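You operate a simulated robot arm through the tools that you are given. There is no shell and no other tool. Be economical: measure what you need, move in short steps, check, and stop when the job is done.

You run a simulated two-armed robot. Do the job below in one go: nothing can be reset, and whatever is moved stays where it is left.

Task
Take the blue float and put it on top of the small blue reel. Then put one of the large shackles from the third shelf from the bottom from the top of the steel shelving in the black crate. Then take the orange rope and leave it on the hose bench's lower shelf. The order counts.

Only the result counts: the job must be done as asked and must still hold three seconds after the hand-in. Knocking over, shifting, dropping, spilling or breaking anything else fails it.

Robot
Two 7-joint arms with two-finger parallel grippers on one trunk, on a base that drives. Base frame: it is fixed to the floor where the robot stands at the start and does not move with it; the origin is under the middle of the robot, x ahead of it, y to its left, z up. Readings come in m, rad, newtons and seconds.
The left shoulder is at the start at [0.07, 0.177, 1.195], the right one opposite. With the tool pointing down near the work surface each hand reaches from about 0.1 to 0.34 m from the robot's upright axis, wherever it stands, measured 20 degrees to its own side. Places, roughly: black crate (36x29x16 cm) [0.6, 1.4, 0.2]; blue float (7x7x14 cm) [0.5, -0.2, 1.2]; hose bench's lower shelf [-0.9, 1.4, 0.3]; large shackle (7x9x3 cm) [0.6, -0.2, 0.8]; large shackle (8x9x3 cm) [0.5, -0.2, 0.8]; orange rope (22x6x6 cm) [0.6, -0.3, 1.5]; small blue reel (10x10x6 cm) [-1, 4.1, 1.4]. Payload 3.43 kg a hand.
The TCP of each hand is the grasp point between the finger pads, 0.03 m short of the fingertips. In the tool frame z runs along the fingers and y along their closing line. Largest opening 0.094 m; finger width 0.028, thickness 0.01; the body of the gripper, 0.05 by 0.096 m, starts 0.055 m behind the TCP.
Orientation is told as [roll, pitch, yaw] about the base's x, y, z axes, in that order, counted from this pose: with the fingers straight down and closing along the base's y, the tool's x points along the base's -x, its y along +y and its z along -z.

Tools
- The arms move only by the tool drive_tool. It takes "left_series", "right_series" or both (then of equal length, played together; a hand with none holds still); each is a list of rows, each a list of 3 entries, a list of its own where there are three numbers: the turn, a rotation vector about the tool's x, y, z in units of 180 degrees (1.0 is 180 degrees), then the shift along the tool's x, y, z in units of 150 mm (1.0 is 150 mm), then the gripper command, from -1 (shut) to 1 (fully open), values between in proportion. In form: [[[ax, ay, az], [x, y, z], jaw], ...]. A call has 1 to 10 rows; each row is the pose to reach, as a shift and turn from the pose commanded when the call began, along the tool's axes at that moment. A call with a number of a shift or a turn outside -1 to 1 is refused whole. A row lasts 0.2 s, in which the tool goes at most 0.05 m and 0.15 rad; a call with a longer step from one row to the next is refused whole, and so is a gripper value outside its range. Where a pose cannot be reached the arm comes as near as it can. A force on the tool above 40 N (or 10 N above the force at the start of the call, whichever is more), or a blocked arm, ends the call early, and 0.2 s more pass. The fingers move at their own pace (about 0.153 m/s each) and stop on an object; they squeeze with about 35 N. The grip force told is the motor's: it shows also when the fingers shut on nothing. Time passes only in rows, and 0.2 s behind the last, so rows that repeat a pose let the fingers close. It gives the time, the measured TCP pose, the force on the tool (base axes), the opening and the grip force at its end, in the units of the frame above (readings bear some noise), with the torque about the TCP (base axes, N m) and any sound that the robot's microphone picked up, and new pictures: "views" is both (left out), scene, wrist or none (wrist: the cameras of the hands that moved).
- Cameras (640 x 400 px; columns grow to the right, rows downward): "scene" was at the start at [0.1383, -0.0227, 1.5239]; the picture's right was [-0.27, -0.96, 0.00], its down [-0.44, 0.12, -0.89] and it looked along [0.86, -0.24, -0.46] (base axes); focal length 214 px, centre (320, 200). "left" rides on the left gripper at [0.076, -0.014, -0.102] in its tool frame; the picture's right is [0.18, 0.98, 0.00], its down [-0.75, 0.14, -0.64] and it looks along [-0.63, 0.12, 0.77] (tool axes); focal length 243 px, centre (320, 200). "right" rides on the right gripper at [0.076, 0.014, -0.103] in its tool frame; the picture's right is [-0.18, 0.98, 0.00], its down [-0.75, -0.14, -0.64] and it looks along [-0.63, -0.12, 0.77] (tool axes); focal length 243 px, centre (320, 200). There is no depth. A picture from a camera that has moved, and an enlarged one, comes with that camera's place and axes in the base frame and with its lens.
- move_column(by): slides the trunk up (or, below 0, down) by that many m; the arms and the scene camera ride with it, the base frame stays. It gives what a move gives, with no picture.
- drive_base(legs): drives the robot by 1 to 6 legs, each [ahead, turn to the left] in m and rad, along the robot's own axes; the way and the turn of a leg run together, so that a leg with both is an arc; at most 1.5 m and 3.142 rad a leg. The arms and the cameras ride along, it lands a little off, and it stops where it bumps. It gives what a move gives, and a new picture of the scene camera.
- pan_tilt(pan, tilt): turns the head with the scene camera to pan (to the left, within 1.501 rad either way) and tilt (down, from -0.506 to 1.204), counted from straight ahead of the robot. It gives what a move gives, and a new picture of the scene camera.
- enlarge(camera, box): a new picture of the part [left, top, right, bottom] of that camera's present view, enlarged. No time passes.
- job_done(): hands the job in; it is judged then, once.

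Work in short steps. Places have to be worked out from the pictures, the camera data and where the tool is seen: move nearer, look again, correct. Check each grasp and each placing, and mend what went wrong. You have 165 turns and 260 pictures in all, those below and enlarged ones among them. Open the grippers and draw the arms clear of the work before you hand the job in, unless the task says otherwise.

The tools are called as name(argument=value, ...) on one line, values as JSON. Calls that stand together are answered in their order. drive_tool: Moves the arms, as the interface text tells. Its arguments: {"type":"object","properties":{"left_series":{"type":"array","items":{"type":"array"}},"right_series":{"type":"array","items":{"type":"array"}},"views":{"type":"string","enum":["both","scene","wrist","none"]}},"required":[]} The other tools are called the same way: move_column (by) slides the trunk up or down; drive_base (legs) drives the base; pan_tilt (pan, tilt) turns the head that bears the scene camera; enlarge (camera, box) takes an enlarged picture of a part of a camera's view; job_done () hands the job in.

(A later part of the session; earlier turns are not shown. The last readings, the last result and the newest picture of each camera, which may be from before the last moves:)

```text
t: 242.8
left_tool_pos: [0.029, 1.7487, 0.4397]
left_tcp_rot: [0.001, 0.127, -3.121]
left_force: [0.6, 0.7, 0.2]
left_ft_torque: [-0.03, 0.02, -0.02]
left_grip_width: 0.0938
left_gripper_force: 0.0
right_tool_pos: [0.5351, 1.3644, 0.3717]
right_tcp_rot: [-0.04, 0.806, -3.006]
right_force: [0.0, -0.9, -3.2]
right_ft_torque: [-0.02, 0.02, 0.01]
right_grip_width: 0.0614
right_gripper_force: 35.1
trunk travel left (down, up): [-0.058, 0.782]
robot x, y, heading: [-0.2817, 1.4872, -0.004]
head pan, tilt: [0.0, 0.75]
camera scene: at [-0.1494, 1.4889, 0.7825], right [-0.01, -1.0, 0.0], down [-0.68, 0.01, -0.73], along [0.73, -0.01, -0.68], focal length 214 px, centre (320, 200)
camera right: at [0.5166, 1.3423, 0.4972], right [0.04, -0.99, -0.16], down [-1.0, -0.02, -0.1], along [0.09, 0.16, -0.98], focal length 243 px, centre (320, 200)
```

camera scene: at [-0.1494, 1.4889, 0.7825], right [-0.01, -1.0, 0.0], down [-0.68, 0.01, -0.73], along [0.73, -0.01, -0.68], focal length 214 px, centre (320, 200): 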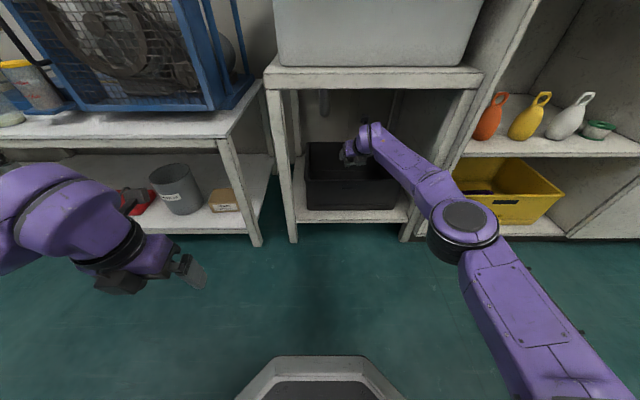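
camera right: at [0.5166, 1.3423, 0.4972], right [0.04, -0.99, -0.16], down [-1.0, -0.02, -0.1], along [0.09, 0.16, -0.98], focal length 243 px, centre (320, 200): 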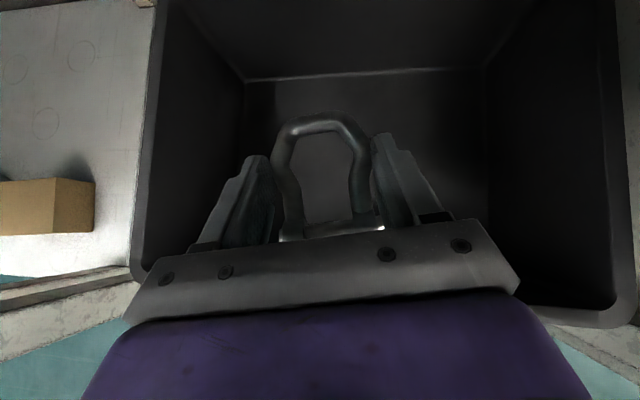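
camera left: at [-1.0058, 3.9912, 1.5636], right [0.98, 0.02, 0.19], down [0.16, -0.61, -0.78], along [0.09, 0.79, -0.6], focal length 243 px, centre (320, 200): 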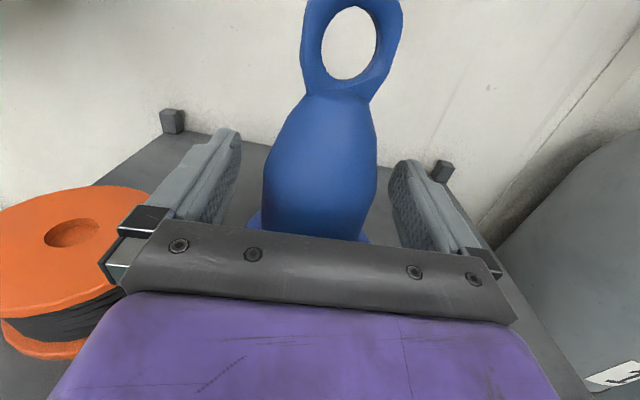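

Arm now straight and shackle already over the crate. Drive 0.115 m forward, then check.

drive_base(legs=[[0.115, 0]])

drive_tool(right_series=[[[0, 0, 0], [-0.13, 0, 0.12], -1], [[0, 0, 0], [-0.26, 0, 0.25], -1], [[0, 0, 0], [-0.4, 0, 0.38], -1], [[0, 0, 0], [-0.53, 0, 0.5], -1]], views="both")

```text
t: 244.0
left_tool_pos: [0.1441, 1.7485, 0.4406]
left_tcp_rot: [0.001, 0.129, -3.12]
left_force: [0.0, -0.4, 0.1]
left_ft_torque: [0.01, 0.0, 0.01]
left_grip_width: 0.0938
left_gripper_force: 0.2
right_tool_pos: [0.6503, 1.3618, 0.3721]
right_tcp_rot: [-0.042, 0.805, -3.004]
right_force: [0.0, 0.6, -3.5]
right_ft_torque: [-0.03, 0.02, 0.02]
right_grip_width: 0.0614
right_gripper_force: 35.1
trunk travel left (down, up): [-0.058, 0.782]
robot x, y, heading: [-0.1698, 1.4873, -0.007]
head pan, tilt: [0.0, 0.75]
camera scene: at [-0.0343, 1.488, 0.7825], right [-0.01, -1.0, 0.0], down [-0.68, 0.01, -0.73], along [0.73, -0.01, -0.68], focal length 214 px, centre (320, 200)
```

scene: 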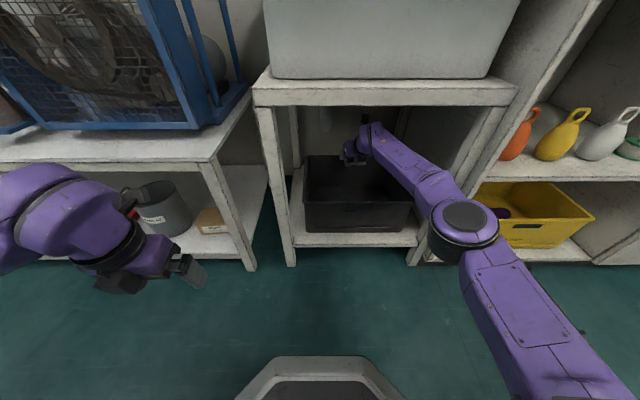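

```text
t: 245.0
left_tool_pos: [0.1437, 1.7487, 0.4417]
left_tcp_rot: [0.003, 0.13, -3.119]
left_force: [-0.1, -0.2, -1.1]
left_ft_torque: [-0.03, 0.01, -0.01]
left_grip_width: 0.0939
left_gripper_force: 0.1
right_tool_pos: [0.6489, 1.3655, 0.2641]
right_tcp_rot: [-0.04, 0.805, -3.004]
right_force: [-0.6, 0.0, -3.0]
right_ft_torque: [-0.01, 0.03, 0.0]
right_grip_width: 0.0614
right_gripper_force: 35.3
trunk travel left (down, up): [-0.058, 0.782]
robot x, y, heading: [-0.1665, 1.4866, -0.007]
head pan, tilt: [0.0, 0.75]
camera scene: at [-0.0343, 1.488, 0.7826], right [-0.01, -1.0, 0.0], down [-0.68, 0.01, -0.73], along [0.73, -0.01, -0.68], focal length 214 px, centre (320, 200)
camera right: at [0.6294, 1.343, 0.3894], right [0.04, -0.99, -0.16], down [-1.0, -0.02, -0.1], along [0.09, 0.16, -0.98], focal length 243 px, centre (320, 200)
```

scene: 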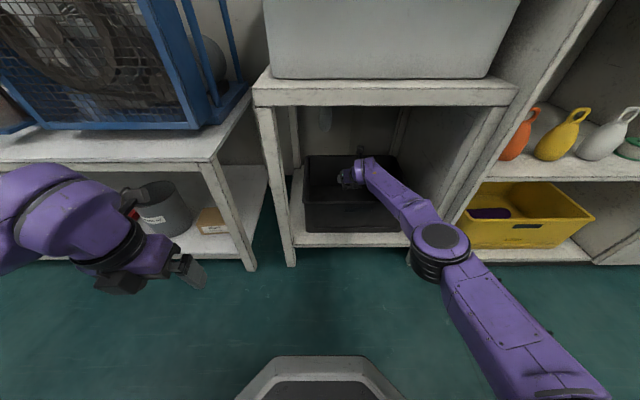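
right: 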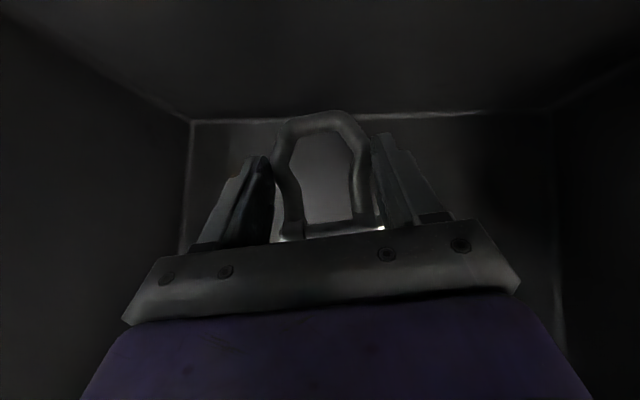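

Inside the crate. Lower 5 cm more, watching the force.

drive_tool(right_series=[[[0, 0, 0], [-0.12, 0, 0.115], -1], [[0, 0, 0], [-0.24, 0, 0.23], -1], [[0, 0, 0], [-0.24, 0, 0.23], -1]], views="both")

```text
t: 245.8
left_tool_pos: [0.1447, 1.7486, 0.441]
left_tcp_rot: [0.001, 0.129, -3.121]
left_force: [0.1, 0.3, -0.4]
left_ft_torque: [0.01, 0.0, -0.02]
left_grip_width: 0.0941
left_gripper_force: 0.0
right_tool_pos: [0.6386, 1.3643, 0.2183]
right_tcp_rot: [-0.04, 0.807, -3.004]
right_force: [-0.1, 0.2, -2.5]
right_ft_torque: [0.0, 0.05, -0.02]
right_grip_width: 0.0614
right_gripper_force: 35.1
right hand out of reach, approached as far as the arm can: row 1, 2, 3
trunk travel left (down, up): [-0.058, 0.782]
robot x, y, heading: [-0.1693, 1.4848, -0.011]
head pan, tilt: [0.0, 0.75]
camera scene: at [-0.0343, 1.488, 0.7825], right [-0.01, -1.0, 0.0], down [-0.68, 0.01, -0.73], along [0.73, -0.01, -0.68], focal length 214 px, centre (320, 200)
camera right: at [0.6216, 1.3428, 0.3435], right [0.04, -0.99, -0.16], down [-1.0, -0.02, -0.1], along [0.09, 0.16, -0.98], focal length 243 px, centre (320, 200)
```

scene: 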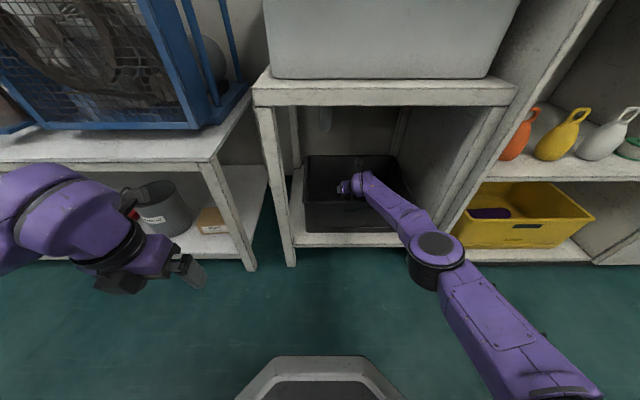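
right: 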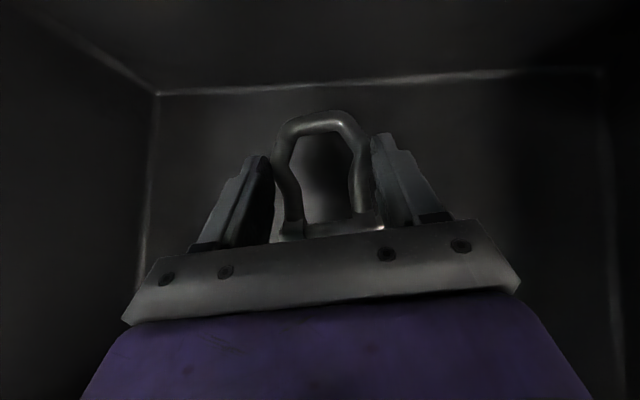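

At the arm's reach limit, about 6 cm above the crate floor. I lower the column another 1.5 cm and release.

move_column(by=-0.015)

drive_tool(right_series=[[[0, 0, 0], [0, 0, 0], 0.5], [[0, 0, 0], [0, 0, 0], 0.8], [[0, 0, 0], [0, 0, 0], 0.8]], views="wrist")

```text
t: 246.4
left_tool_pos: [0.1437, 1.7477, 0.4255]
left_tcp_rot: [0.002, 0.131, -3.12]
left_force: [0.3, 0.4, -0.5]
left_ft_torque: [0.02, -0.01, 0.01]
left_grip_width: 0.0938
left_gripper_force: 0.0
right_tool_pos: [0.6403, 1.3641, 0.2056]
right_tcp_rot: [-0.038, 0.81, -3.005]
right_force: [-0.2, -0.5, -3.0]
right_ft_torque: [0.01, 0.03, 0.01]
right_grip_width: 0.0613
right_gripper_force: 35.1
trunk travel left (down, up): [-0.043, 0.797]
robot x, y, heading: [-0.1687, 1.4917, -0.009]
head pan, tilt: [0.0, 0.75]
```

```text
t: 247.2
left_tool_pos: [0.1443, 1.7489, 0.4256]
left_tcp_rot: [0.002, 0.132, -3.121]
left_force: [-0.3, -0.1, -0.4]
left_ft_torque: [-0.03, -0.02, -0.02]
left_grip_width: 0.0938
left_gripper_force: 0.0
right_tool_pos: [0.6401, 1.3634, 0.2062]
right_tcp_rot: [-0.038, 0.809, -3.003]
right_force: [-0.6, -0.3, -0.6]
right_ft_torque: [-0.01, -0.01, -0.02]
right_grip_width: 0.0844
right_gripper_force: 0.2
trunk travel left (down, up): [-0.043, 0.797]
robot x, y, heading: [-0.1664, 1.4894, -0.008]
head pan, tilt: [0.0, 0.75]
camera right: at [0.6213, 1.3429, 0.3314], right [0.04, -0.99, -0.16], down [-0.99, -0.02, -0.1], along [0.09, 0.16, -0.98], focal length 243 px, centre (320, 200)
```

right: 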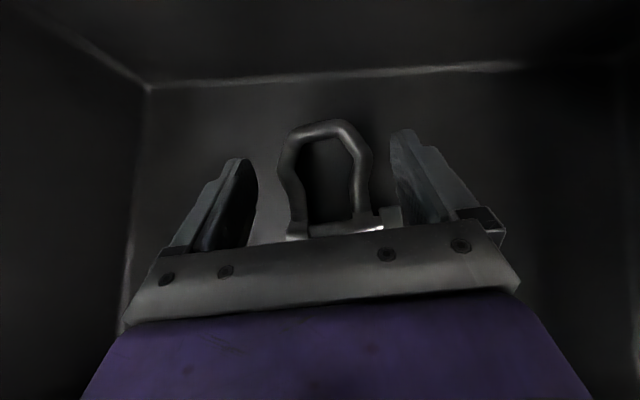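

Released on the crate floor. Raise 0.17 m and back out.

move_column(by=0.17)

drive_base(legs=[[-0.3, 0]])

enlarge(camera="scene", box=[250, 100, 410, 200])

```text
t: 249.2
left_tool_pos: [0.1436, 1.7496, 0.5959]
left_tcp_rot: [0.002, 0.129, -3.12]
left_force: [0.4, -0.7, 0.4]
left_ft_torque: [-0.01, -0.03, 0.03]
left_grip_width: 0.0943
left_gripper_force: 0.0
right_tool_pos: [0.6405, 1.3645, 0.3732]
right_tcp_rot: [-0.039, 0.805, -3.003]
right_force: [0.3, -0.7, 0.7]
right_ft_torque: [-0.02, 0.0, -0.01]
right_grip_width: 0.0846
right_gripper_force: 0.0
trunk travel left (down, up): [-0.213, 0.627]
robot x, y, heading: [-0.1698, 1.4872, -0.005]
head pan, tilt: [0.0, 0.75]
```

```text
t: 251.2
left_tool_pos: [-0.1623, 1.7514, 0.5951]
left_tcp_rot: [0.002, 0.128, -3.118]
left_force: [0.6, 0.3, -0.6]
left_ft_torque: [0.03, -0.03, 0.0]
left_grip_width: 0.094
left_gripper_force: 0.0
right_tool_pos: [0.3339, 1.3687, 0.3736]
right_tcp_rot: [-0.04, 0.808, -3.002]
right_force: [0.1, 0.0, 0.4]
right_ft_torque: [-0.03, 0.01, -0.01]
right_grip_width: 0.0847
right_gripper_force: 0.1
trunk travel left (down, up): [-0.213, 0.627]
robot x, y, heading: [-0.4749, 1.4946, -0.01]
head pan, tilt: [0.0, 0.75]
camera scene: at [-0.341, 1.4905, 0.9376], right [-0.01, -1.0, 0.0], down [-0.68, 0.0, -0.73], along [0.73, 0.0, -0.68], focal length 214 px, centre (320, 200)
```

scene: 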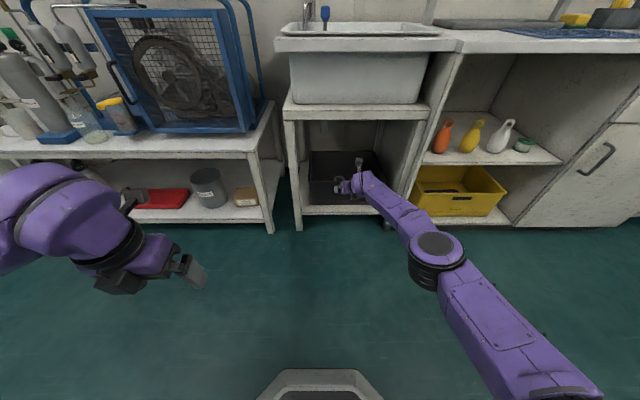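

```text
4.00 times, centred on (330, 150) of scene
camera zoom: at [-0.341, 1.4905, 0.9376], right [-0.01, -1.0, 0.0], down [-0.68, 0.0, -0.73], along [0.73, 0.0, -0.68], focal length 858 px, centre (280, 400)
```

zoom: 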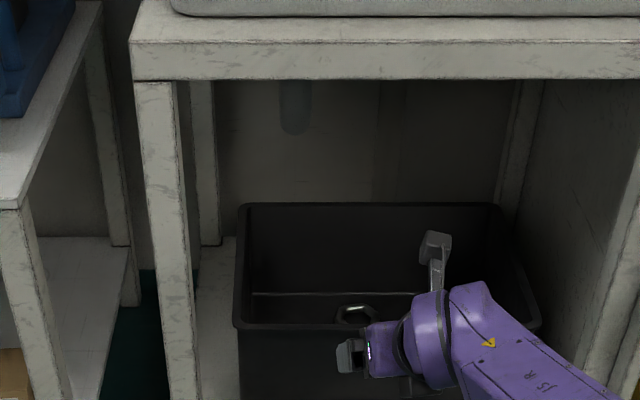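

The shackle lies in the crate – part two done. Next the rope: raise the column and retract the arm.

move_column(by=0.4)

move_column(by=0.22)

drive_tool(right_series=[[[0, 0, 0], [-0.15, 0, -0.16], 1], [[0, 0, 0], [-0.3, 0, -0.32], 1], [[0, 0, 0], [-0.46, 0, -0.48], 1], [[0, 0, 0], [-0.61, 0, -0.64], 1], [[0, 0, 0], [-0.76, 0, -0.8], 1], [[0, 0, 0], [-0.9, 0, -0.95], 1]], views="none")

drive_tool(right_series=[[[0, 0, 0], [-0.15, 0.05, -0.16], 1], [[0, 0, 0], [-0.3, 0.1, -0.32], 1], [[0, 0, 0], [-0.46, 0.15, -0.48], 1], [[0, 0, 0], [-0.61, 0.2, -0.64], 1]], views="none")

drive_base(legs=[[0.2, 0], [0, -1.56]])

```text
t: 255.1
left_tool_pos: [-0.1625, 1.7508, 0.9961]
left_tcp_rot: [0.002, 0.131, -3.119]
left_force: [-0.2, -0.1, 0.1]
left_ft_torque: [0.01, 0.01, -0.03]
left_grip_width: 0.0939
left_gripper_force: 0.0
right_tool_pos: [0.3335, 1.3682, 0.7739]
right_tcp_rot: [-0.04, 0.808, -3.002]
right_force: [-0.2, 0.3, 0.4]
right_ft_torque: [-0.01, 0.01, -0.01]
right_grip_width: 0.0845
right_gripper_force: 0.1
trunk travel left (down, up): [-0.613, 0.227]
robot x, y, heading: [-0.4751, 1.4894, -0.006]
head pan, tilt: [0.0, 0.75]
```

```text
t: 257.4
left_tool_pos: [-0.1624, 1.7504, 1.2158]
left_tcp_rot: [0.002, 0.13, -3.118]
left_force: [-0.6, 1.0, -0.4]
left_ft_torque: [0.0, -0.01, -0.01]
left_grip_width: 0.094
left_gripper_force: 0.1
right_tool_pos: [0.335, 1.3677, 0.9942]
right_tcp_rot: [-0.041, 0.806, -3.003]
right_force: [0.4, -0.4, 0.1]
right_ft_torque: [-0.01, -0.01, 0.02]
right_grip_width: 0.0845
right_gripper_force: 0.0
trunk travel left (down, up): [-0.833, 0.007]
robot x, y, heading: [-0.4736, 1.4899, -0.003]
head pan, tilt: [0.0, 0.75]
```

```text
t: 258.8
left_tool_pos: [-0.1638, 1.7498, 1.2163]
left_tcp_rot: [0.003, 0.129, -3.118]
left_force: [0.0, -0.1, 0.5]
left_ft_torque: [0.02, -0.01, -0.01]
left_grip_width: 0.0939
left_gripper_force: 0.1
right_tool_pos: [0.1385, 1.3342, 0.9981]
right_tcp_rot: [-0.041, 0.809, -3.001]
right_force: [0.1, 0.4, -0.1]
right_ft_torque: [0.01, -0.02, 0.02]
right_grip_width: 0.0941
right_gripper_force: 0.1
trunk travel left (down, up): [-0.833, 0.007]
robot x, y, heading: [-0.4739, 1.4908, -0.009]
head pan, tilt: [0.0, 0.75]
```

```text
t: 259.8
left_tool_pos: [-0.1638, 1.7505, 1.2174]
left_tcp_rot: [0.001, 0.132, -3.118]
left_force: [0.7, 0.1, -0.2]
left_ft_torque: [0.04, -0.03, 0.01]
left_grip_width: 0.0941
left_gripper_force: 0.1
right_tool_pos: [0.013, 1.2841, 0.9943]
right_tcp_rot: [-0.041, 0.809, -3.001]
right_force: [-0.2, -0.1, -0.1]
right_ft_torque: [-0.01, 0.0, -0.04]
right_grip_width: 0.0941
right_gripper_force: 0.1
trunk travel left (down, up): [-0.833, 0.007]
robot x, y, heading: [-0.4733, 1.4901, -0.006]
head pan, tilt: [0.0, 0.75]
```

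```text
t: 265.2
left_tool_pos: [-0.0084, 1.1791, 1.2152]
left_tcp_rot: [0.002, 0.129, 1.602]
left_force: [-0.2, 1.1, 0.8]
left_ft_torque: [0.02, -0.01, 0.0]
left_grip_width: 0.0939
left_gripper_force: 0.1
right_tool_pos: [-0.4737, 0.9979, 0.9932]
right_tcp_rot: [-0.037, 0.807, 1.72]
right_force: [-0.1, -0.9, -0.4]
right_ft_torque: [-0.01, 0.01, -0.01]
right_grip_width: 0.0937
right_gripper_force: 0.0
trunk travel left (down, up): [-0.833, 0.007]
robot x, y, heading: [-0.2748, 1.4906, -1.572]
head pan, tilt: [0.0, 0.75]
camera scene: at [-0.2723, 1.3574, 1.5576], right [-1.0, 0.0, 0.0], down [0.0, 0.68, -0.73], along [0.0, -0.73, -0.68], focal length 214 px, centre (320, 200)
```

scene: 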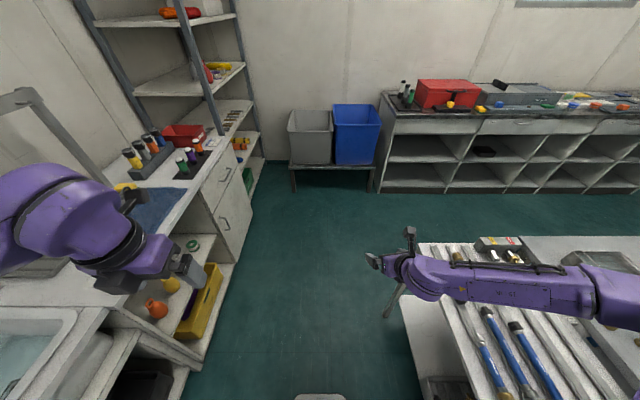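

Continue down the aisle to the shelving.

drive_base(legs=[[1.45, 0], [0, 1.57], [-0.15, 0]])

pan_tilt(pan=-0.35, tilt=0.1)

enlarge(camera="scene", box=[240, 150, 400, 250])

```text
t: 277.3
left_tool_pos: [-0.0999, 0.2739, 1.2151]
left_tcp_rot: [0.001, 0.128, -3.102]
left_force: [0.8, -0.7, -1.1]
left_ft_torque: [-0.02, 0.0, -0.03]
left_grip_width: 0.0939
left_gripper_force: 0.0
right_tool_pos: [0.0863, -0.1891, 0.992]
right_tcp_rot: [-0.04, 0.805, -2.983]
right_force: [0.0, -0.2, -0.7]
right_ft_torque: [0.01, 0.01, 0.01]
right_grip_width: 0.094
right_gripper_force: 0.0
trunk travel left (down, up): [-0.833, 0.007]
robot x, y, heading: [-0.4049, 0.0058, 0.012]
head pan, tilt: [0.0, 0.75]
camera scene: at [-0.2727, 0.0098, 1.5573], right [0.01, -1.0, 0.0], down [-0.68, -0.01, -0.73], along [0.73, 0.01, -0.68], focal length 214 px, centre (320, 200)
```

scene: 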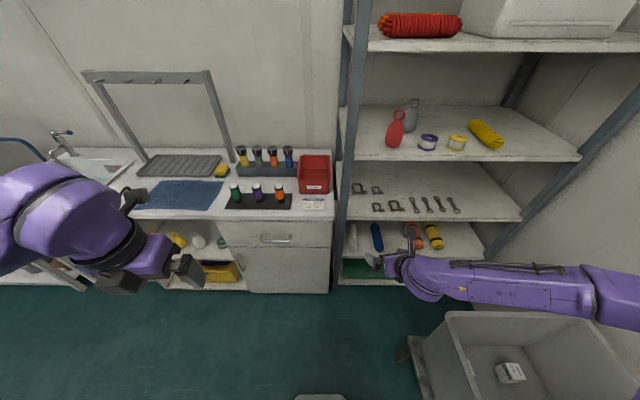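

```text
t: 278.4
left_tool_pos: [-0.1015, 0.2749, 1.2161]
left_tcp_rot: [0.001, 0.13, -3.101]
left_force: [0.8, 0.0, 0.6]
left_ft_torque: [0.01, 0.02, 0.02]
left_grip_width: 0.0941
left_gripper_force: 0.0
right_tool_pos: [0.0838, -0.1895, 0.9924]
right_tcp_rot: [-0.037, 0.805, -2.984]
right_force: [-0.3, -0.8, 0.0]
right_ft_torque: [-0.02, 0.01, -0.01]
right_grip_width: 0.0941
right_gripper_force: 0.1
trunk travel left (down, up): [-0.833, 0.007]
robot x, y, heading: [-0.4106, 0.0042, 0.01]
head pan, tilt: [-0.351, 0.099]
camera scene: at [-0.2709, -0.0216, 1.6165], right [-0.33, -0.94, 0.0], down [-0.1, 0.03, -0.99], along [0.94, -0.33, -0.1], focal length 214 px, centre (320, 200)
```

scene: 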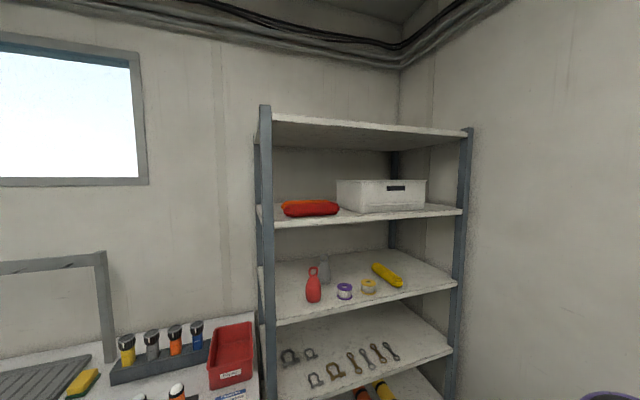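

```text
4.00 times, centred on (320, 200) of scene
camera zoom: at [-0.2709, -0.0216, 1.6165], right [-0.33, -0.94, 0.0], down [-0.1, 0.03, -0.99], along [0.94, -0.33, -0.1], focal length 858 px, centre (320, 200)
```

zoom: 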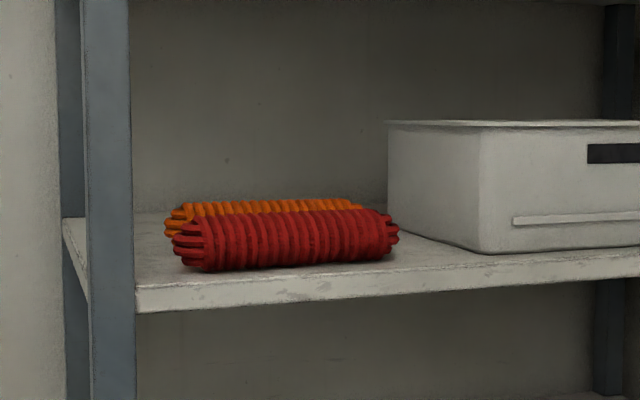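

The orange rope lies right behind the red one, on a shelf at z≈1.473. I need a view from above: raise the right hand in stages.

drive_tool(right_series=[[[0, 0, 0], [0.16, 0, -0.15], 1], [[0, 0, 0], [0.32, 0, -0.3], 1], [[0, 0, 0], [0.48, 0, -0.46], 1], [[0, 0, 0], [0.64, 0, -0.61], 1], [[0, 0, 0], [0.8, 0, -0.76], 1], [[0, 0, 0], [0.96, 0, -0.92], 1]], views="none")

drive_tool(right_series=[[[0, 0, 0], [0.16, 0, -0.15], 1], [[0, 0, 0], [0.32, 0, -0.3], 1], [[0, 0, 0], [0.48, 0, -0.46], 1], [[0, 0, 0], [0.64, 0, -0.61], 1], [[0, 0, 0], [0.8, 0, -0.76], 1], [[0, 0, 0], [0.96, 0, -0.92], 1]], views="none")

drive_tool(right_series=[[[0, 0.03, 0], [0.16, 0, -0.15], 1], [[0, 0.06, 0], [0.32, 0, -0.3], 1], [[0, 0.09, 0], [0.48, 0, -0.46], 1], [[0, 0.12, 0], [0.64, 0, -0.61], 1], [[0, 0.15, 0], [0.8, 0, -0.76], 1], [[0, 0.17, 0], [0.96, 0, -0.92], 1]], views="both")

```text
t: 279.8
left_tool_pos: [-0.103, 0.2735, 1.2153]
left_tcp_rot: [0.002, 0.13, -3.101]
left_force: [-0.1, 0.1, 0.2]
left_ft_torque: [0.01, -0.01, -0.01]
left_grip_width: 0.0939
left_gripper_force: 0.1
right_tool_pos: [0.0822, -0.1919, 1.1923]
right_tcp_rot: [-0.041, 0.807, -2.986]
right_force: [-0.2, 0.2, 1.2]
right_ft_torque: [0.0, 0.01, 0.0]
right_grip_width: 0.0943
right_gripper_force: 0.0
trunk travel left (down, up): [-0.833, 0.007]
robot x, y, heading: [-0.4089, 0.0079, 0.008]
head pan, tilt: [-0.351, 0.099]
```

```text
t: 281.1
left_tool_pos: [-0.1018, 0.274, 1.2147]
left_tcp_rot: [0.003, 0.131, -3.1]
left_force: [0.1, 0.2, 0.2]
left_ft_torque: [0.02, 0.01, -0.02]
left_grip_width: 0.0942
left_gripper_force: 0.0
right_tool_pos: [0.0862, -0.1997, 1.3928]
right_tcp_rot: [-0.038, 0.805, -2.982]
right_force: [0.8, -0.4, 0.2]
right_ft_torque: [0.01, 0.03, 0.02]
right_grip_width: 0.094
right_gripper_force: 0.1
trunk travel left (down, up): [-0.833, 0.007]
robot x, y, heading: [-0.4128, 0.0043, 0.011]
head pan, tilt: [-0.351, 0.099]
```

```text
t: 282.6
left_tool_pos: [-0.1028, 0.274, 1.216]
left_tcp_rot: [0.003, 0.129, -3.102]
left_force: [-0.2, -0.3, -0.2]
left_ft_torque: [0.0, -0.01, 0.03]
left_grip_width: 0.0938
left_gripper_force: 0.1
right_tool_pos: [0.0869, -0.2035, 1.5906]
right_tcp_rot: [-0.12, 1.341, -3.072]
right_force: [-0.3, -0.1, 0.0]
right_ft_torque: [-0.02, 0.0, 0.01]
right_grip_width: 0.0937
right_gripper_force: 0.1
trunk travel left (down, up): [-0.833, 0.007]
robot x, y, heading: [-0.4113, 0.0053, 0.012]
head pan, tilt: [-0.351, 0.099]
camera scene: at [-0.2719, -0.0212, 1.6167], right [-0.33, -0.94, 0.0], down [-0.09, 0.03, -1.0], along [0.94, -0.33, -0.1], focal length 214 px, centre (320, 200)
camera right: at [0.0085, -0.236, 1.6869], right [0.14, -0.97, -0.21], down [-0.81, 0.01, -0.59], along [0.57, 0.25, -0.78], focal length 243 px, centre (320, 200)
```

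scene: 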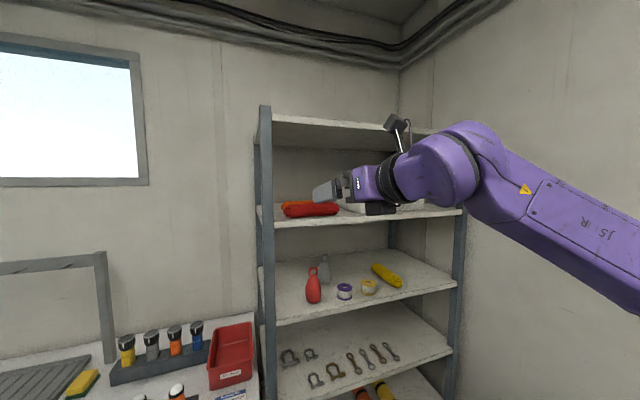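
right: 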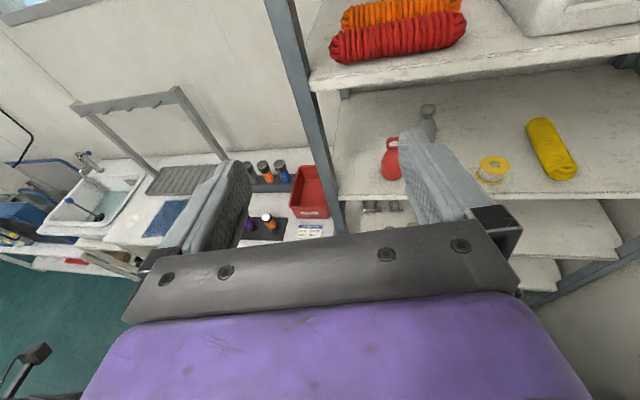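

Now the ropes are in the wrist view. Drive 0.24 m closer for a look from above.

drive_base(legs=[[0.24, 0]])

enlarge(camera="right", box=[240, 0, 640, 250])

```text
t: 284.3
left_tool_pos: [0.1372, 0.2778, 1.2163]
left_tcp_rot: [0.002, 0.131, -3.098]
left_force: [1.0, 0.4, -0.2]
left_ft_torque: [0.03, -0.03, 0.01]
left_grip_width: 0.0941
left_gripper_force: 0.0
right_tool_pos: [0.3278, -0.1999, 1.5902]
right_tcp_rot: [-0.117, 1.344, -3.069]
right_force: [-1.0, -0.5, 0.5]
right_ft_torque: [0.0, 0.03, 0.01]
right_grip_width: 0.0943
right_gripper_force: 0.0
trunk travel left (down, up): [-0.833, 0.007]
robot x, y, heading: [-0.1666, 0.0064, 0.016]
head pan, tilt: [-0.351, 0.099]
camera scene: at [-0.0318, -0.0182, 1.6169], right [-0.33, -0.94, 0.0], down [-0.09, 0.03, -1.0], along [0.94, -0.33, -0.1], focal length 214 px, centre (320, 200)
```

scene: 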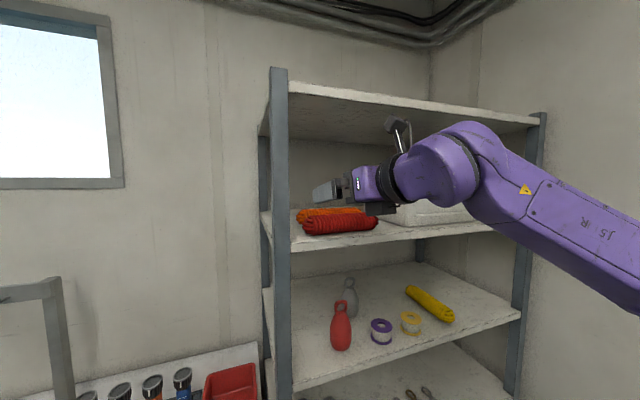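

```text
1.60 times, centred on (440, 125) of right
camera zoom: at [0.2493, -0.232, 1.6871], right [0.14, -0.97, -0.21], down [-0.81, 0.0, -0.59], along [0.57, 0.25, -0.78], focal length 388 px, centre (128, 320)
```

zoom: 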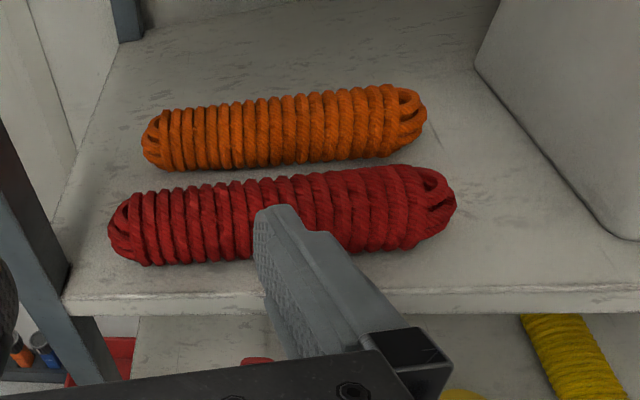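

There is a clear 3–4 cm gap between the ropes. Rope centre ≈(0.577, -0.267), axis along y. Plan: right hand pointing left-and-down, closing front-to-back. First yaw the hand left in free space.

drive_tool(right_series=[[[0.047, 0, 0], [0, 0, 0], 1], [[0.094, 0, 0], [0, 0, 0], 1], [[0.141, 0, 0], [0, 0, 0], 1], [[0.188, 0, 0], [0, 0, 0], 1], [[0.235, 0, 0], [0, 0, 0], 1], [[0.282, 0, 0], [0, 0, 0], 1], [[0.329, 0, 0], [0, 0, 0], 1], [[0.376, 0, 0], [0, 0, 0], 1], [[0.423, 0, 0], [0, 0, 0], 1], [[0.44, 0, 0], [0, 0, 0], 1]], views="both")

```text
t: 286.5
left_tool_pos: [0.1395, 0.2774, 1.2161]
left_tcp_rot: [0.002, 0.13, -3.098]
left_force: [-0.2, 0.0, 0.4]
left_ft_torque: [-0.04, 0.0, 0.04]
left_grip_width: 0.0941
left_gripper_force: 0.2
right_tool_pos: [0.3296, -0.1996, 1.5895]
right_tcp_rot: [-1.506, 1.34, -3.07]
right_force: [0.5, -0.3, -0.6]
right_ft_torque: [0.01, -0.02, 0.0]
right_grip_width: 0.0938
right_gripper_force: 0.1
trunk travel left (down, up): [-0.833, 0.007]
robot x, y, heading: [-0.1625, 0.0071, 0.013]
head pan, tilt: [-0.351, 0.099]
camera scene: at [-0.0292, -0.018, 1.6166], right [-0.33, -0.94, 0.0], down [-0.09, 0.03, -0.99], along [0.94, -0.33, -0.1], focal length 214 px, centre (320, 200)
camera right: at [0.3619, -0.301, 1.6617], right [0.92, 0.0, -0.4], down [-0.3, -0.66, -0.69], along [-0.27, 0.76, -0.6], focal length 243 px, centre (320, 200)
```

scene: 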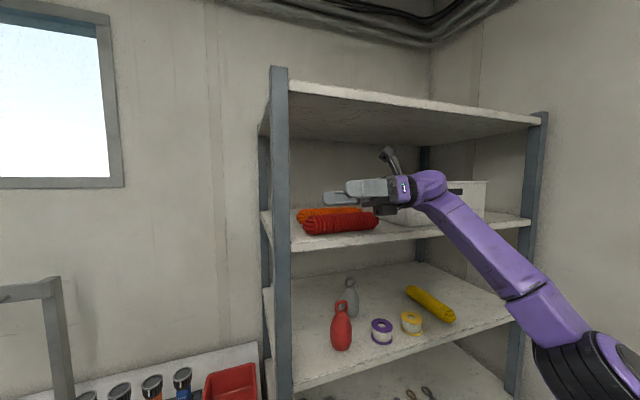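
right: 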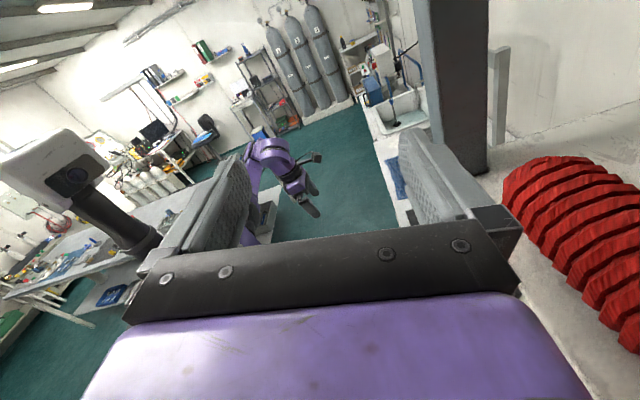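

The wrist manages this easily, but the forearm would slope into the shelf edge at the needed depth. Better: left arm through the open left side of the shelving, pointing right. I back off and fold the right arm down out of the way.

drive_base(legs=[[-0.25, 0]])

drive_tool(right_series=[[[0, -0.047, 0], [-0.1, -0.05, -0.03], 1], [[0, -0.094, 0], [-0.2, -0.1, -0.06], 1], [[0, -0.141, 0], [-0.3, -0.15, -0.09], 1], [[0, -0.188, 0], [-0.4, -0.2, -0.12], 1], [[0, -0.235, 0], [-0.5, -0.25, -0.15], 1], [[0, -0.282, 0], [-0.6, -0.3, -0.18], 1], [[0, -0.329, 0], [-0.7, -0.35, -0.21], 1], [[0, -0.376, 0], [-0.8, -0.4, -0.25], 1], [[0, -0.423, 0], [-0.9, -0.45, -0.3], 1], [[0, -0.47, 0], [-0.98, -0.5, -0.33], 1]], views="none")

```text
t: 288.4
left_tool_pos: [-0.11, 0.2727, 1.215]
left_tcp_rot: [0.001, 0.127, -3.102]
left_force: [0.3, 0.7, -0.5]
left_ft_torque: [0.0, -0.01, 0.0]
left_grip_width: 0.0939
left_gripper_force: 0.1
right_tool_pos: [0.0786, -0.2047, 1.5892]
right_tcp_rot: [-1.503, 1.338, -3.074]
right_force: [-0.1, 0.3, -0.5]
right_ft_torque: [-0.03, -0.02, 0.01]
right_grip_width: 0.0941
right_gripper_force: 0.0
trunk travel left (down, up): [-0.833, 0.007]
robot x, y, heading: [-0.4203, 0.0096, 0.007]
head pan, tilt: [-0.351, 0.099]
camera scene: at [-0.2801, -0.022, 1.6164], right [-0.34, -0.94, 0.0], down [-0.1, 0.03, -0.99], along [0.94, -0.33, -0.1], focal length 214 px, centre (320, 200)
```

scene: 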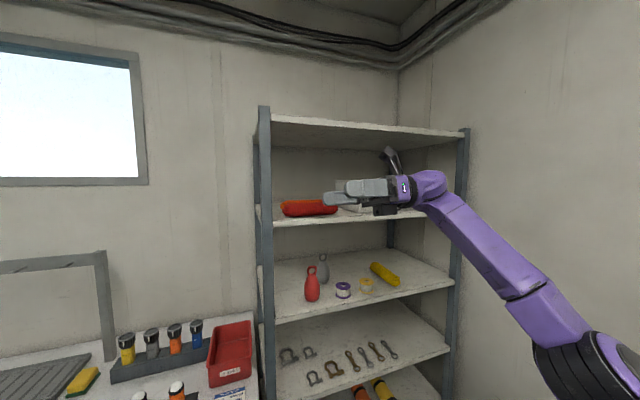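

```text
t: 290.6
left_tool_pos: [-0.1114, 0.273, 1.2165]
left_tcp_rot: [0.002, 0.129, -3.104]
left_force: [-0.8, -0.5, -0.4]
left_ft_torque: [0.03, -0.02, -0.01]
left_grip_width: 0.0941
left_gripper_force: 0.0
right_tool_pos: [-0.0213, -0.2513, 1.4482]
right_tcp_rot: [-0.227, 0.076, -1.593]
right_force: [0.4, -0.5, 0.1]
right_ft_torque: [-0.04, -0.01, -0.01]
right_grip_width: 0.0939
right_gripper_force: 0.0
right hand out of reach, approached as far as the arm can: row 9, 10
trunk travel left (down, up): [-0.833, 0.007]
robot x, y, heading: [-0.4193, 0.0065, 0.008]
head pan, tilt: [-0.351, 0.099]
```

Hand is down; move it lower, back and to the right.

drive_tool(right_series=[[[0, 0, 0], [-0.08, -0.12, 0.15], 1], [[0, 0, 0], [-0.16, -0.24, 0.3], 1], [[0, 0, 0], [-0.25, -0.37, 0.45], 1], [[0, 0, 0], [-0.33, -0.5, 0.6], 1], [[0, 0, 0], [-0.42, -0.62, 0.75], 1], [[0, 0, 0], [-0.5, -0.75, 0.9], 1], [[0, 0, 0], [-0.6, -0.85, 1.0], 1]], views="none")

drive_tool(right_series=[[[0, 0, 0], [0, -0.05, 0.22], 1], [[0, 0, 0], [0, -0.1, 0.44], 1], [[0, 0, 0], [0, -0.15, 0.66], 1], [[0, 0, 0], [0, -0.2, 0.9], 1]], views="scene")

```text
t: 292.2
left_tool_pos: [-0.1121, 0.2725, 1.2159]
left_tcp_rot: [0.003, 0.131, -3.104]
left_force: [0.2, 0.3, 0.2]
left_ft_torque: [0.05, -0.01, -0.03]
left_grip_width: 0.094
left_gripper_force: 0.1
right_tool_pos: [-0.1543, -0.2782, 1.3107]
right_tcp_rot: [-0.231, 0.075, -1.593]
right_force: [0.0, 0.5, -0.3]
right_ft_torque: [0.0, -0.03, -0.02]
right_grip_width: 0.094
right_gripper_force: 0.1
right hand out of reach, approached as far as the arm can: row 2, 3, 4, 5, 6, 7
trunk travel left (down, up): [-0.833, 0.007]
robot x, y, heading: [-0.4223, 0.0076, 0.009]
head pan, tilt: [-0.351, 0.099]
```

```text
t: 293.2
left_tool_pos: [-0.1112, 0.2722, 1.2153]
left_tcp_rot: [0.002, 0.13, -3.104]
left_force: [0.5, 0.6, -1.0]
left_ft_torque: [-0.01, 0.01, 0.0]
left_grip_width: 0.0942
left_gripper_force: 0.3
right_tool_pos: [-0.1868, -0.2736, 1.2118]
right_tcp_rot: [-0.231, 0.075, -1.592]
right_force: [0.2, 0.9, 0.3]
right_ft_torque: [-0.03, -0.01, -0.01]
right_grip_width: 0.0942
right_gripper_force: 0.0
right hand out of reach, approached as far as the arm can: row 3, 4
trunk travel left (down, up): [-0.833, 0.007]
robot x, y, heading: [-0.4164, 0.0033, 0.013]
head pan, tilt: [-0.351, 0.099]
camera scene: at [-0.2817, -0.0221, 1.6166], right [-0.34, -0.94, 0.0], down [-0.09, 0.03, -0.99], along [0.94, -0.33, -0.1], focal length 214 px, centre (320, 200)
```

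scene: 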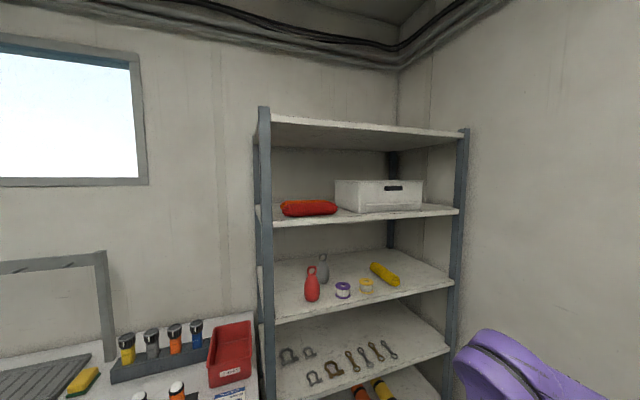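

Right arm is tucked. Now the left hand: pitch to level while rising.

drive_tool(left_series=[[[0, 0.045, 0], [0.09, 0, -0.09], 1], [[0, 0.09, 0], [0.18, 0, -0.18], 1], [[0, 0.135, 0], [0.27, 0, -0.27], 1], [[0, 0.18, 0], [0.36, 0, -0.36], 1], [[0, 0.225, 0], [0.45, 0, -0.45], 1], [[0, 0.27, 0], [0.54, 0, -0.54], 1], [[0, 0.315, 0], [0.63, 0, -0.63], 1], [[0, 0.36, 0], [0.72, 0, -0.72], 1], [[0, 0.405, 0], [0.81, 0, -0.81], 1], [[0, 0.45, 0], [0.9, 0, -0.9], 1]], views="none")

drive_tool(left_series=[[[0, 0, 0], [0.25, 0, 0], 1], [[0, 0, 0], [0.5, 0, 0], 1], [[0, 0, 0], [0.75, 0, 0], 1], [[0, 0, 0], [1.0, 0, 0], 1]], views="none")

drive_tool(left_series=[[[-0.047, 0, 0], [0.05, 0, 0], 1], [[-0.094, 0, 0], [0.1, 0, 0], 1], [[-0.141, 0, 0], [0.15, 0, 0], 1], [[-0.188, 0, 0], [0.2, 0, 0], 1], [[-0.235, 0, 0], [0.25, 0, 0], 1], [[-0.282, 0, 0], [0.3, 0, 0], 1], [[-0.329, 0, 0], [0.35, 0, 0], 1], [[-0.376, 0, 0], [0.4, 0, 0], 1], [[-0.423, 0, 0], [0.45, 0, 0], 1], [[-0.47, 0, 0], [0.5, 0, 0], 1]], views="scene")

```text
t: 295.4
left_tool_pos: [0.0437, 0.2822, 1.3961]
left_tcp_rot: [0.048, 1.542, -3.055]
left_force: [0.0, -0.1, 0.2]
left_ft_torque: [0.01, 0.03, -0.04]
left_grip_width: 0.0941
left_gripper_force: 0.1
left hand out of reach, approached as far as the arm can: row 3, 4, 5, 6, 7, 8, 9, 10
right_tool_pos: [-0.187, -0.2738, 1.2121]
right_tcp_rot: [-0.231, 0.077, -1.593]
right_force: [0.0, 1.0, -0.1]
right_ft_torque: [-0.01, 0.0, -0.02]
right_grip_width: 0.0941
right_gripper_force: 0.0
trunk travel left (down, up): [-0.833, 0.007]
robot x, y, heading: [-0.4175, 0.0064, 0.013]
head pan, tilt: [-0.351, 0.099]
```

```text
t: 296.4
left_tool_pos: [0.0449, 0.2815, 1.5471]
left_tcp_rot: [0.024, 1.543, -3.081]
left_force: [-0.6, -0.3, 0.1]
left_ft_torque: [0.0, 0.03, 0.04]
left_grip_width: 0.0942
left_gripper_force: 0.0
right_tool_pos: [-0.1875, -0.2744, 1.212]
right_tcp_rot: [-0.23, 0.077, -1.592]
right_force: [0.1, -0.3, 0.1]
right_ft_torque: [0.04, 0.01, 0.02]
right_grip_width: 0.0941
right_gripper_force: 0.2
trunk travel left (down, up): [-0.833, 0.007]
robot x, y, heading: [-0.4175, 0.0049, 0.01]
head pan, tilt: [-0.351, 0.099]
```

```text
t: 298.6
left_tool_pos: [0.049, 0.2817, 1.6226]
left_tcp_rot: [1.554, 1.543, -3.029]
left_force: [-0.3, -0.1, 0.3]
left_ft_torque: [-0.01, 0.0, 0.0]
left_grip_width: 0.0941
left_gripper_force: 0.1
right_tool_pos: [-0.1866, -0.2747, 1.212]
right_tcp_rot: [-0.232, 0.077, -1.593]
right_force: [0.8, -0.4, -0.9]
right_ft_torque: [0.02, 0.03, 0.03]
right_grip_width: 0.0939
right_gripper_force: 0.1
trunk travel left (down, up): [-0.833, 0.007]
robot x, y, heading: [-0.419, 0.0098, 0.003]
head pan, tilt: [-0.351, 0.099]
camera scene: at [-0.2806, -0.0229, 1.6164], right [-0.34, -0.94, 0.0], down [-0.09, 0.03, -0.99], along [0.94, -0.33, -0.1], focal length 214 px, centre (320, 200)
```

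scene: 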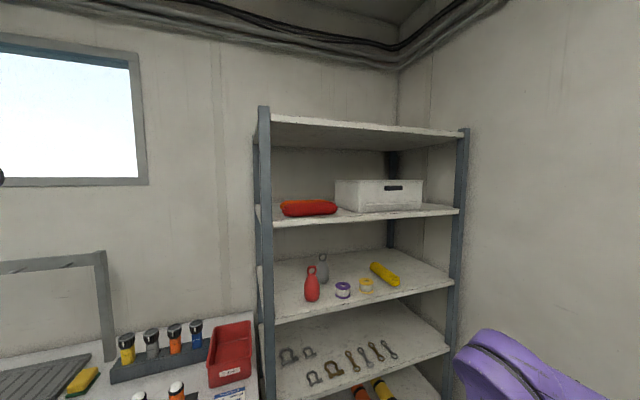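

Left hand points right at shelf height. Now drive to about (0.08, 0.12), leaving the hand over the bench, left of the post.

drive_base(legs=[[0, 0.217], [0.3, 0], [0.21, 0], [0, -0.217]])

pan_tilt(pan=0.0, tilt=0.15)

enlarge(camera="left", box=[0, 0, 640, 400])

```text
t: 302.8
left_tool_pos: [0.4499, 0.4778, 1.6289]
left_tcp_rot: [1.398, 1.554, -2.971]
left_force: [-0.6, 0.0, 0.6]
left_ft_torque: [0.0, 0.02, 0.01]
left_grip_width: 0.0942
left_gripper_force: 0.0
right_tool_pos: [0.3392, -0.1139, 1.2136]
right_tcp_rot: [-0.214, 0.076, -1.37]
right_force: [1.2, -0.2, -0.2]
right_ft_torque: [0.02, 0.01, -0.01]
right_grip_width: 0.0942
right_gripper_force: 0.0
trunk travel left (down, up): [-0.833, 0.007]
robot x, y, heading: [0.0691, 0.1191, 0.212]
head pan, tilt: [-0.351, 0.099]
stopped in leg 4: the robot was blocked; the commanded pose is now the measured one
camera scene: at [0.1911, 0.1082, 1.6182], right [-0.14, -0.99, -0.01], down [-0.09, 0.02, -1.0], along [0.99, -0.14, -0.09], focal length 214 px, centre (320, 200)
```

scene: 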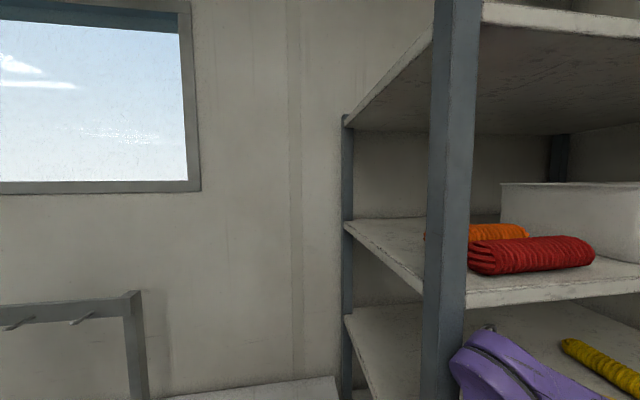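

```text
t: 303.6
left_tool_pos: [0.4477, 0.4785, 1.6301]
left_tcp_rot: [1.456, 1.558, -2.91]
left_force: [-0.5, 0.0, 0.6]
left_ft_torque: [0.01, 0.0, 0.02]
left_grip_width: 0.0943
left_gripper_force: 0.0
right_tool_pos: [0.3391, -0.1137, 1.2146]
right_tcp_rot: [-0.214, 0.077, -1.372]
right_force: [-0.1, -1.1, -0.3]
right_ft_torque: [-0.03, -0.04, 0.01]
right_grip_width: 0.0939
right_gripper_force: 0.0
trunk travel left (down, up): [-0.833, 0.007]
robot x, y, heading: [0.0678, 0.1175, 0.212]
head pan, tilt: [0.0, 0.15]
camera scene: at [0.1889, 0.1415, 1.6137], right [0.21, -0.98, 0.0], down [-0.13, -0.03, -0.99], along [0.97, 0.21, -0.14], focal length 214 px, centre (320, 200)
```

scene: 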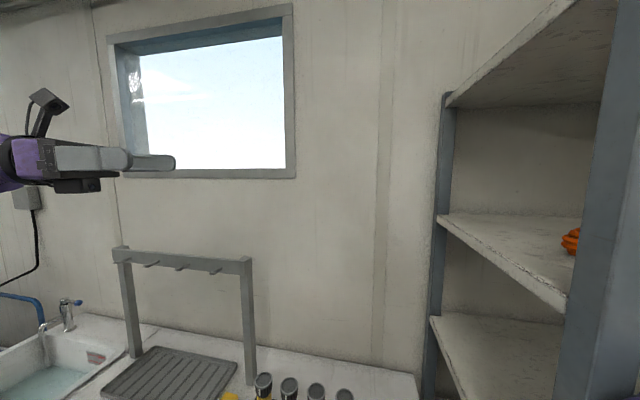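

```text
1.00 times, centred on (320, 200) of left
camera zoom: at [0.4271, 0.58, 1.7057], right [-0.92, -0.33, 0.2], down [-0.36, 0.55, -0.75], along [0.14, -0.76, -0.63], focal length 243 px, centre (320, 200)
```

zoom: 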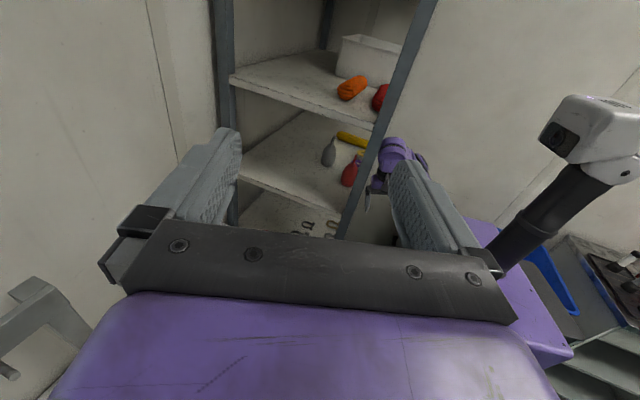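

The right wrist brushed the front post while turning. Back off 0.12 m, turn, then re-advance slightly.

drive_base(legs=[[-0.12, 0], [0, -0.212], [0.09, 0]])

pan_tilt(pan=-0.3, tilt=0.4)

```text
t: 306.4
left_tool_pos: [0.4923, 0.3684, 1.6276]
left_tcp_rot: [1.6, 1.554, -2.977]
left_force: [-1.1, -0.3, -0.7]
left_ft_torque: [0.05, -0.03, 0.08]
left_grip_width: 0.0939
left_gripper_force: 0.0
right_tool_pos: [0.2616, -0.1881, 1.2126]
right_tcp_rot: [-0.222, 0.075, -1.584]
right_force: [-1.1, 0.7, -0.4]
right_ft_torque: [0.0, -0.07, 0.02]
right_grip_width: 0.0938
right_gripper_force: 0.0
trunk travel left (down, up): [-0.833, 0.007]
robot x, y, heading: [0.0368, 0.0893, 0.003]
head pan, tilt: [0.0, 0.15]
camera scene: at [0.1703, 0.0932, 1.6132], right [0.0, -1.0, 0.0], down [-0.14, 0.0, -0.99], along [0.99, 0.0, -0.14], focal length 214 px, centre (320, 200)
```

scene: 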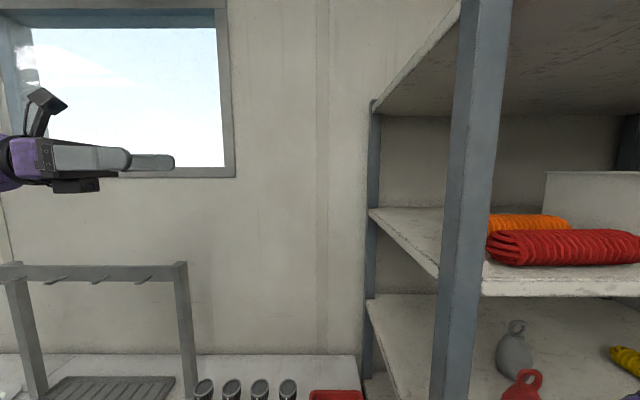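

```text
t: 307.1
left_tool_pos: [0.5069, 0.3681, 1.6234]
left_tcp_rot: [1.549, 1.543, -3.029]
left_force: [0.6, -0.6, 0.1]
left_ft_torque: [-0.02, 0.0, -0.06]
left_grip_width: 0.0938
left_gripper_force: 0.1
right_tool_pos: [0.2717, -0.1874, 1.212]
right_tcp_rot: [-0.234, 0.071, -1.582]
right_force: [1.5, 0.5, 0.0]
right_ft_torque: [-0.01, 0.0, -0.02]
right_grip_width: 0.0939
right_gripper_force: 0.0
trunk travel left (down, up): [-0.833, 0.007]
robot x, y, heading: [0.0375, 0.0897, 0.002]
head pan, tilt: [-0.3, 0.4]
camera scene: at [0.1802, 0.0663, 1.5885], right [-0.29, -0.96, 0.0], down [-0.37, 0.11, -0.92], along [0.88, -0.27, -0.39], focal length 214 px, centre (320, 200)
```

scene: 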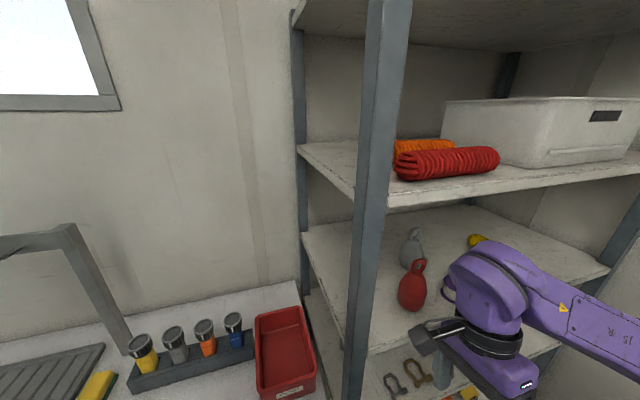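

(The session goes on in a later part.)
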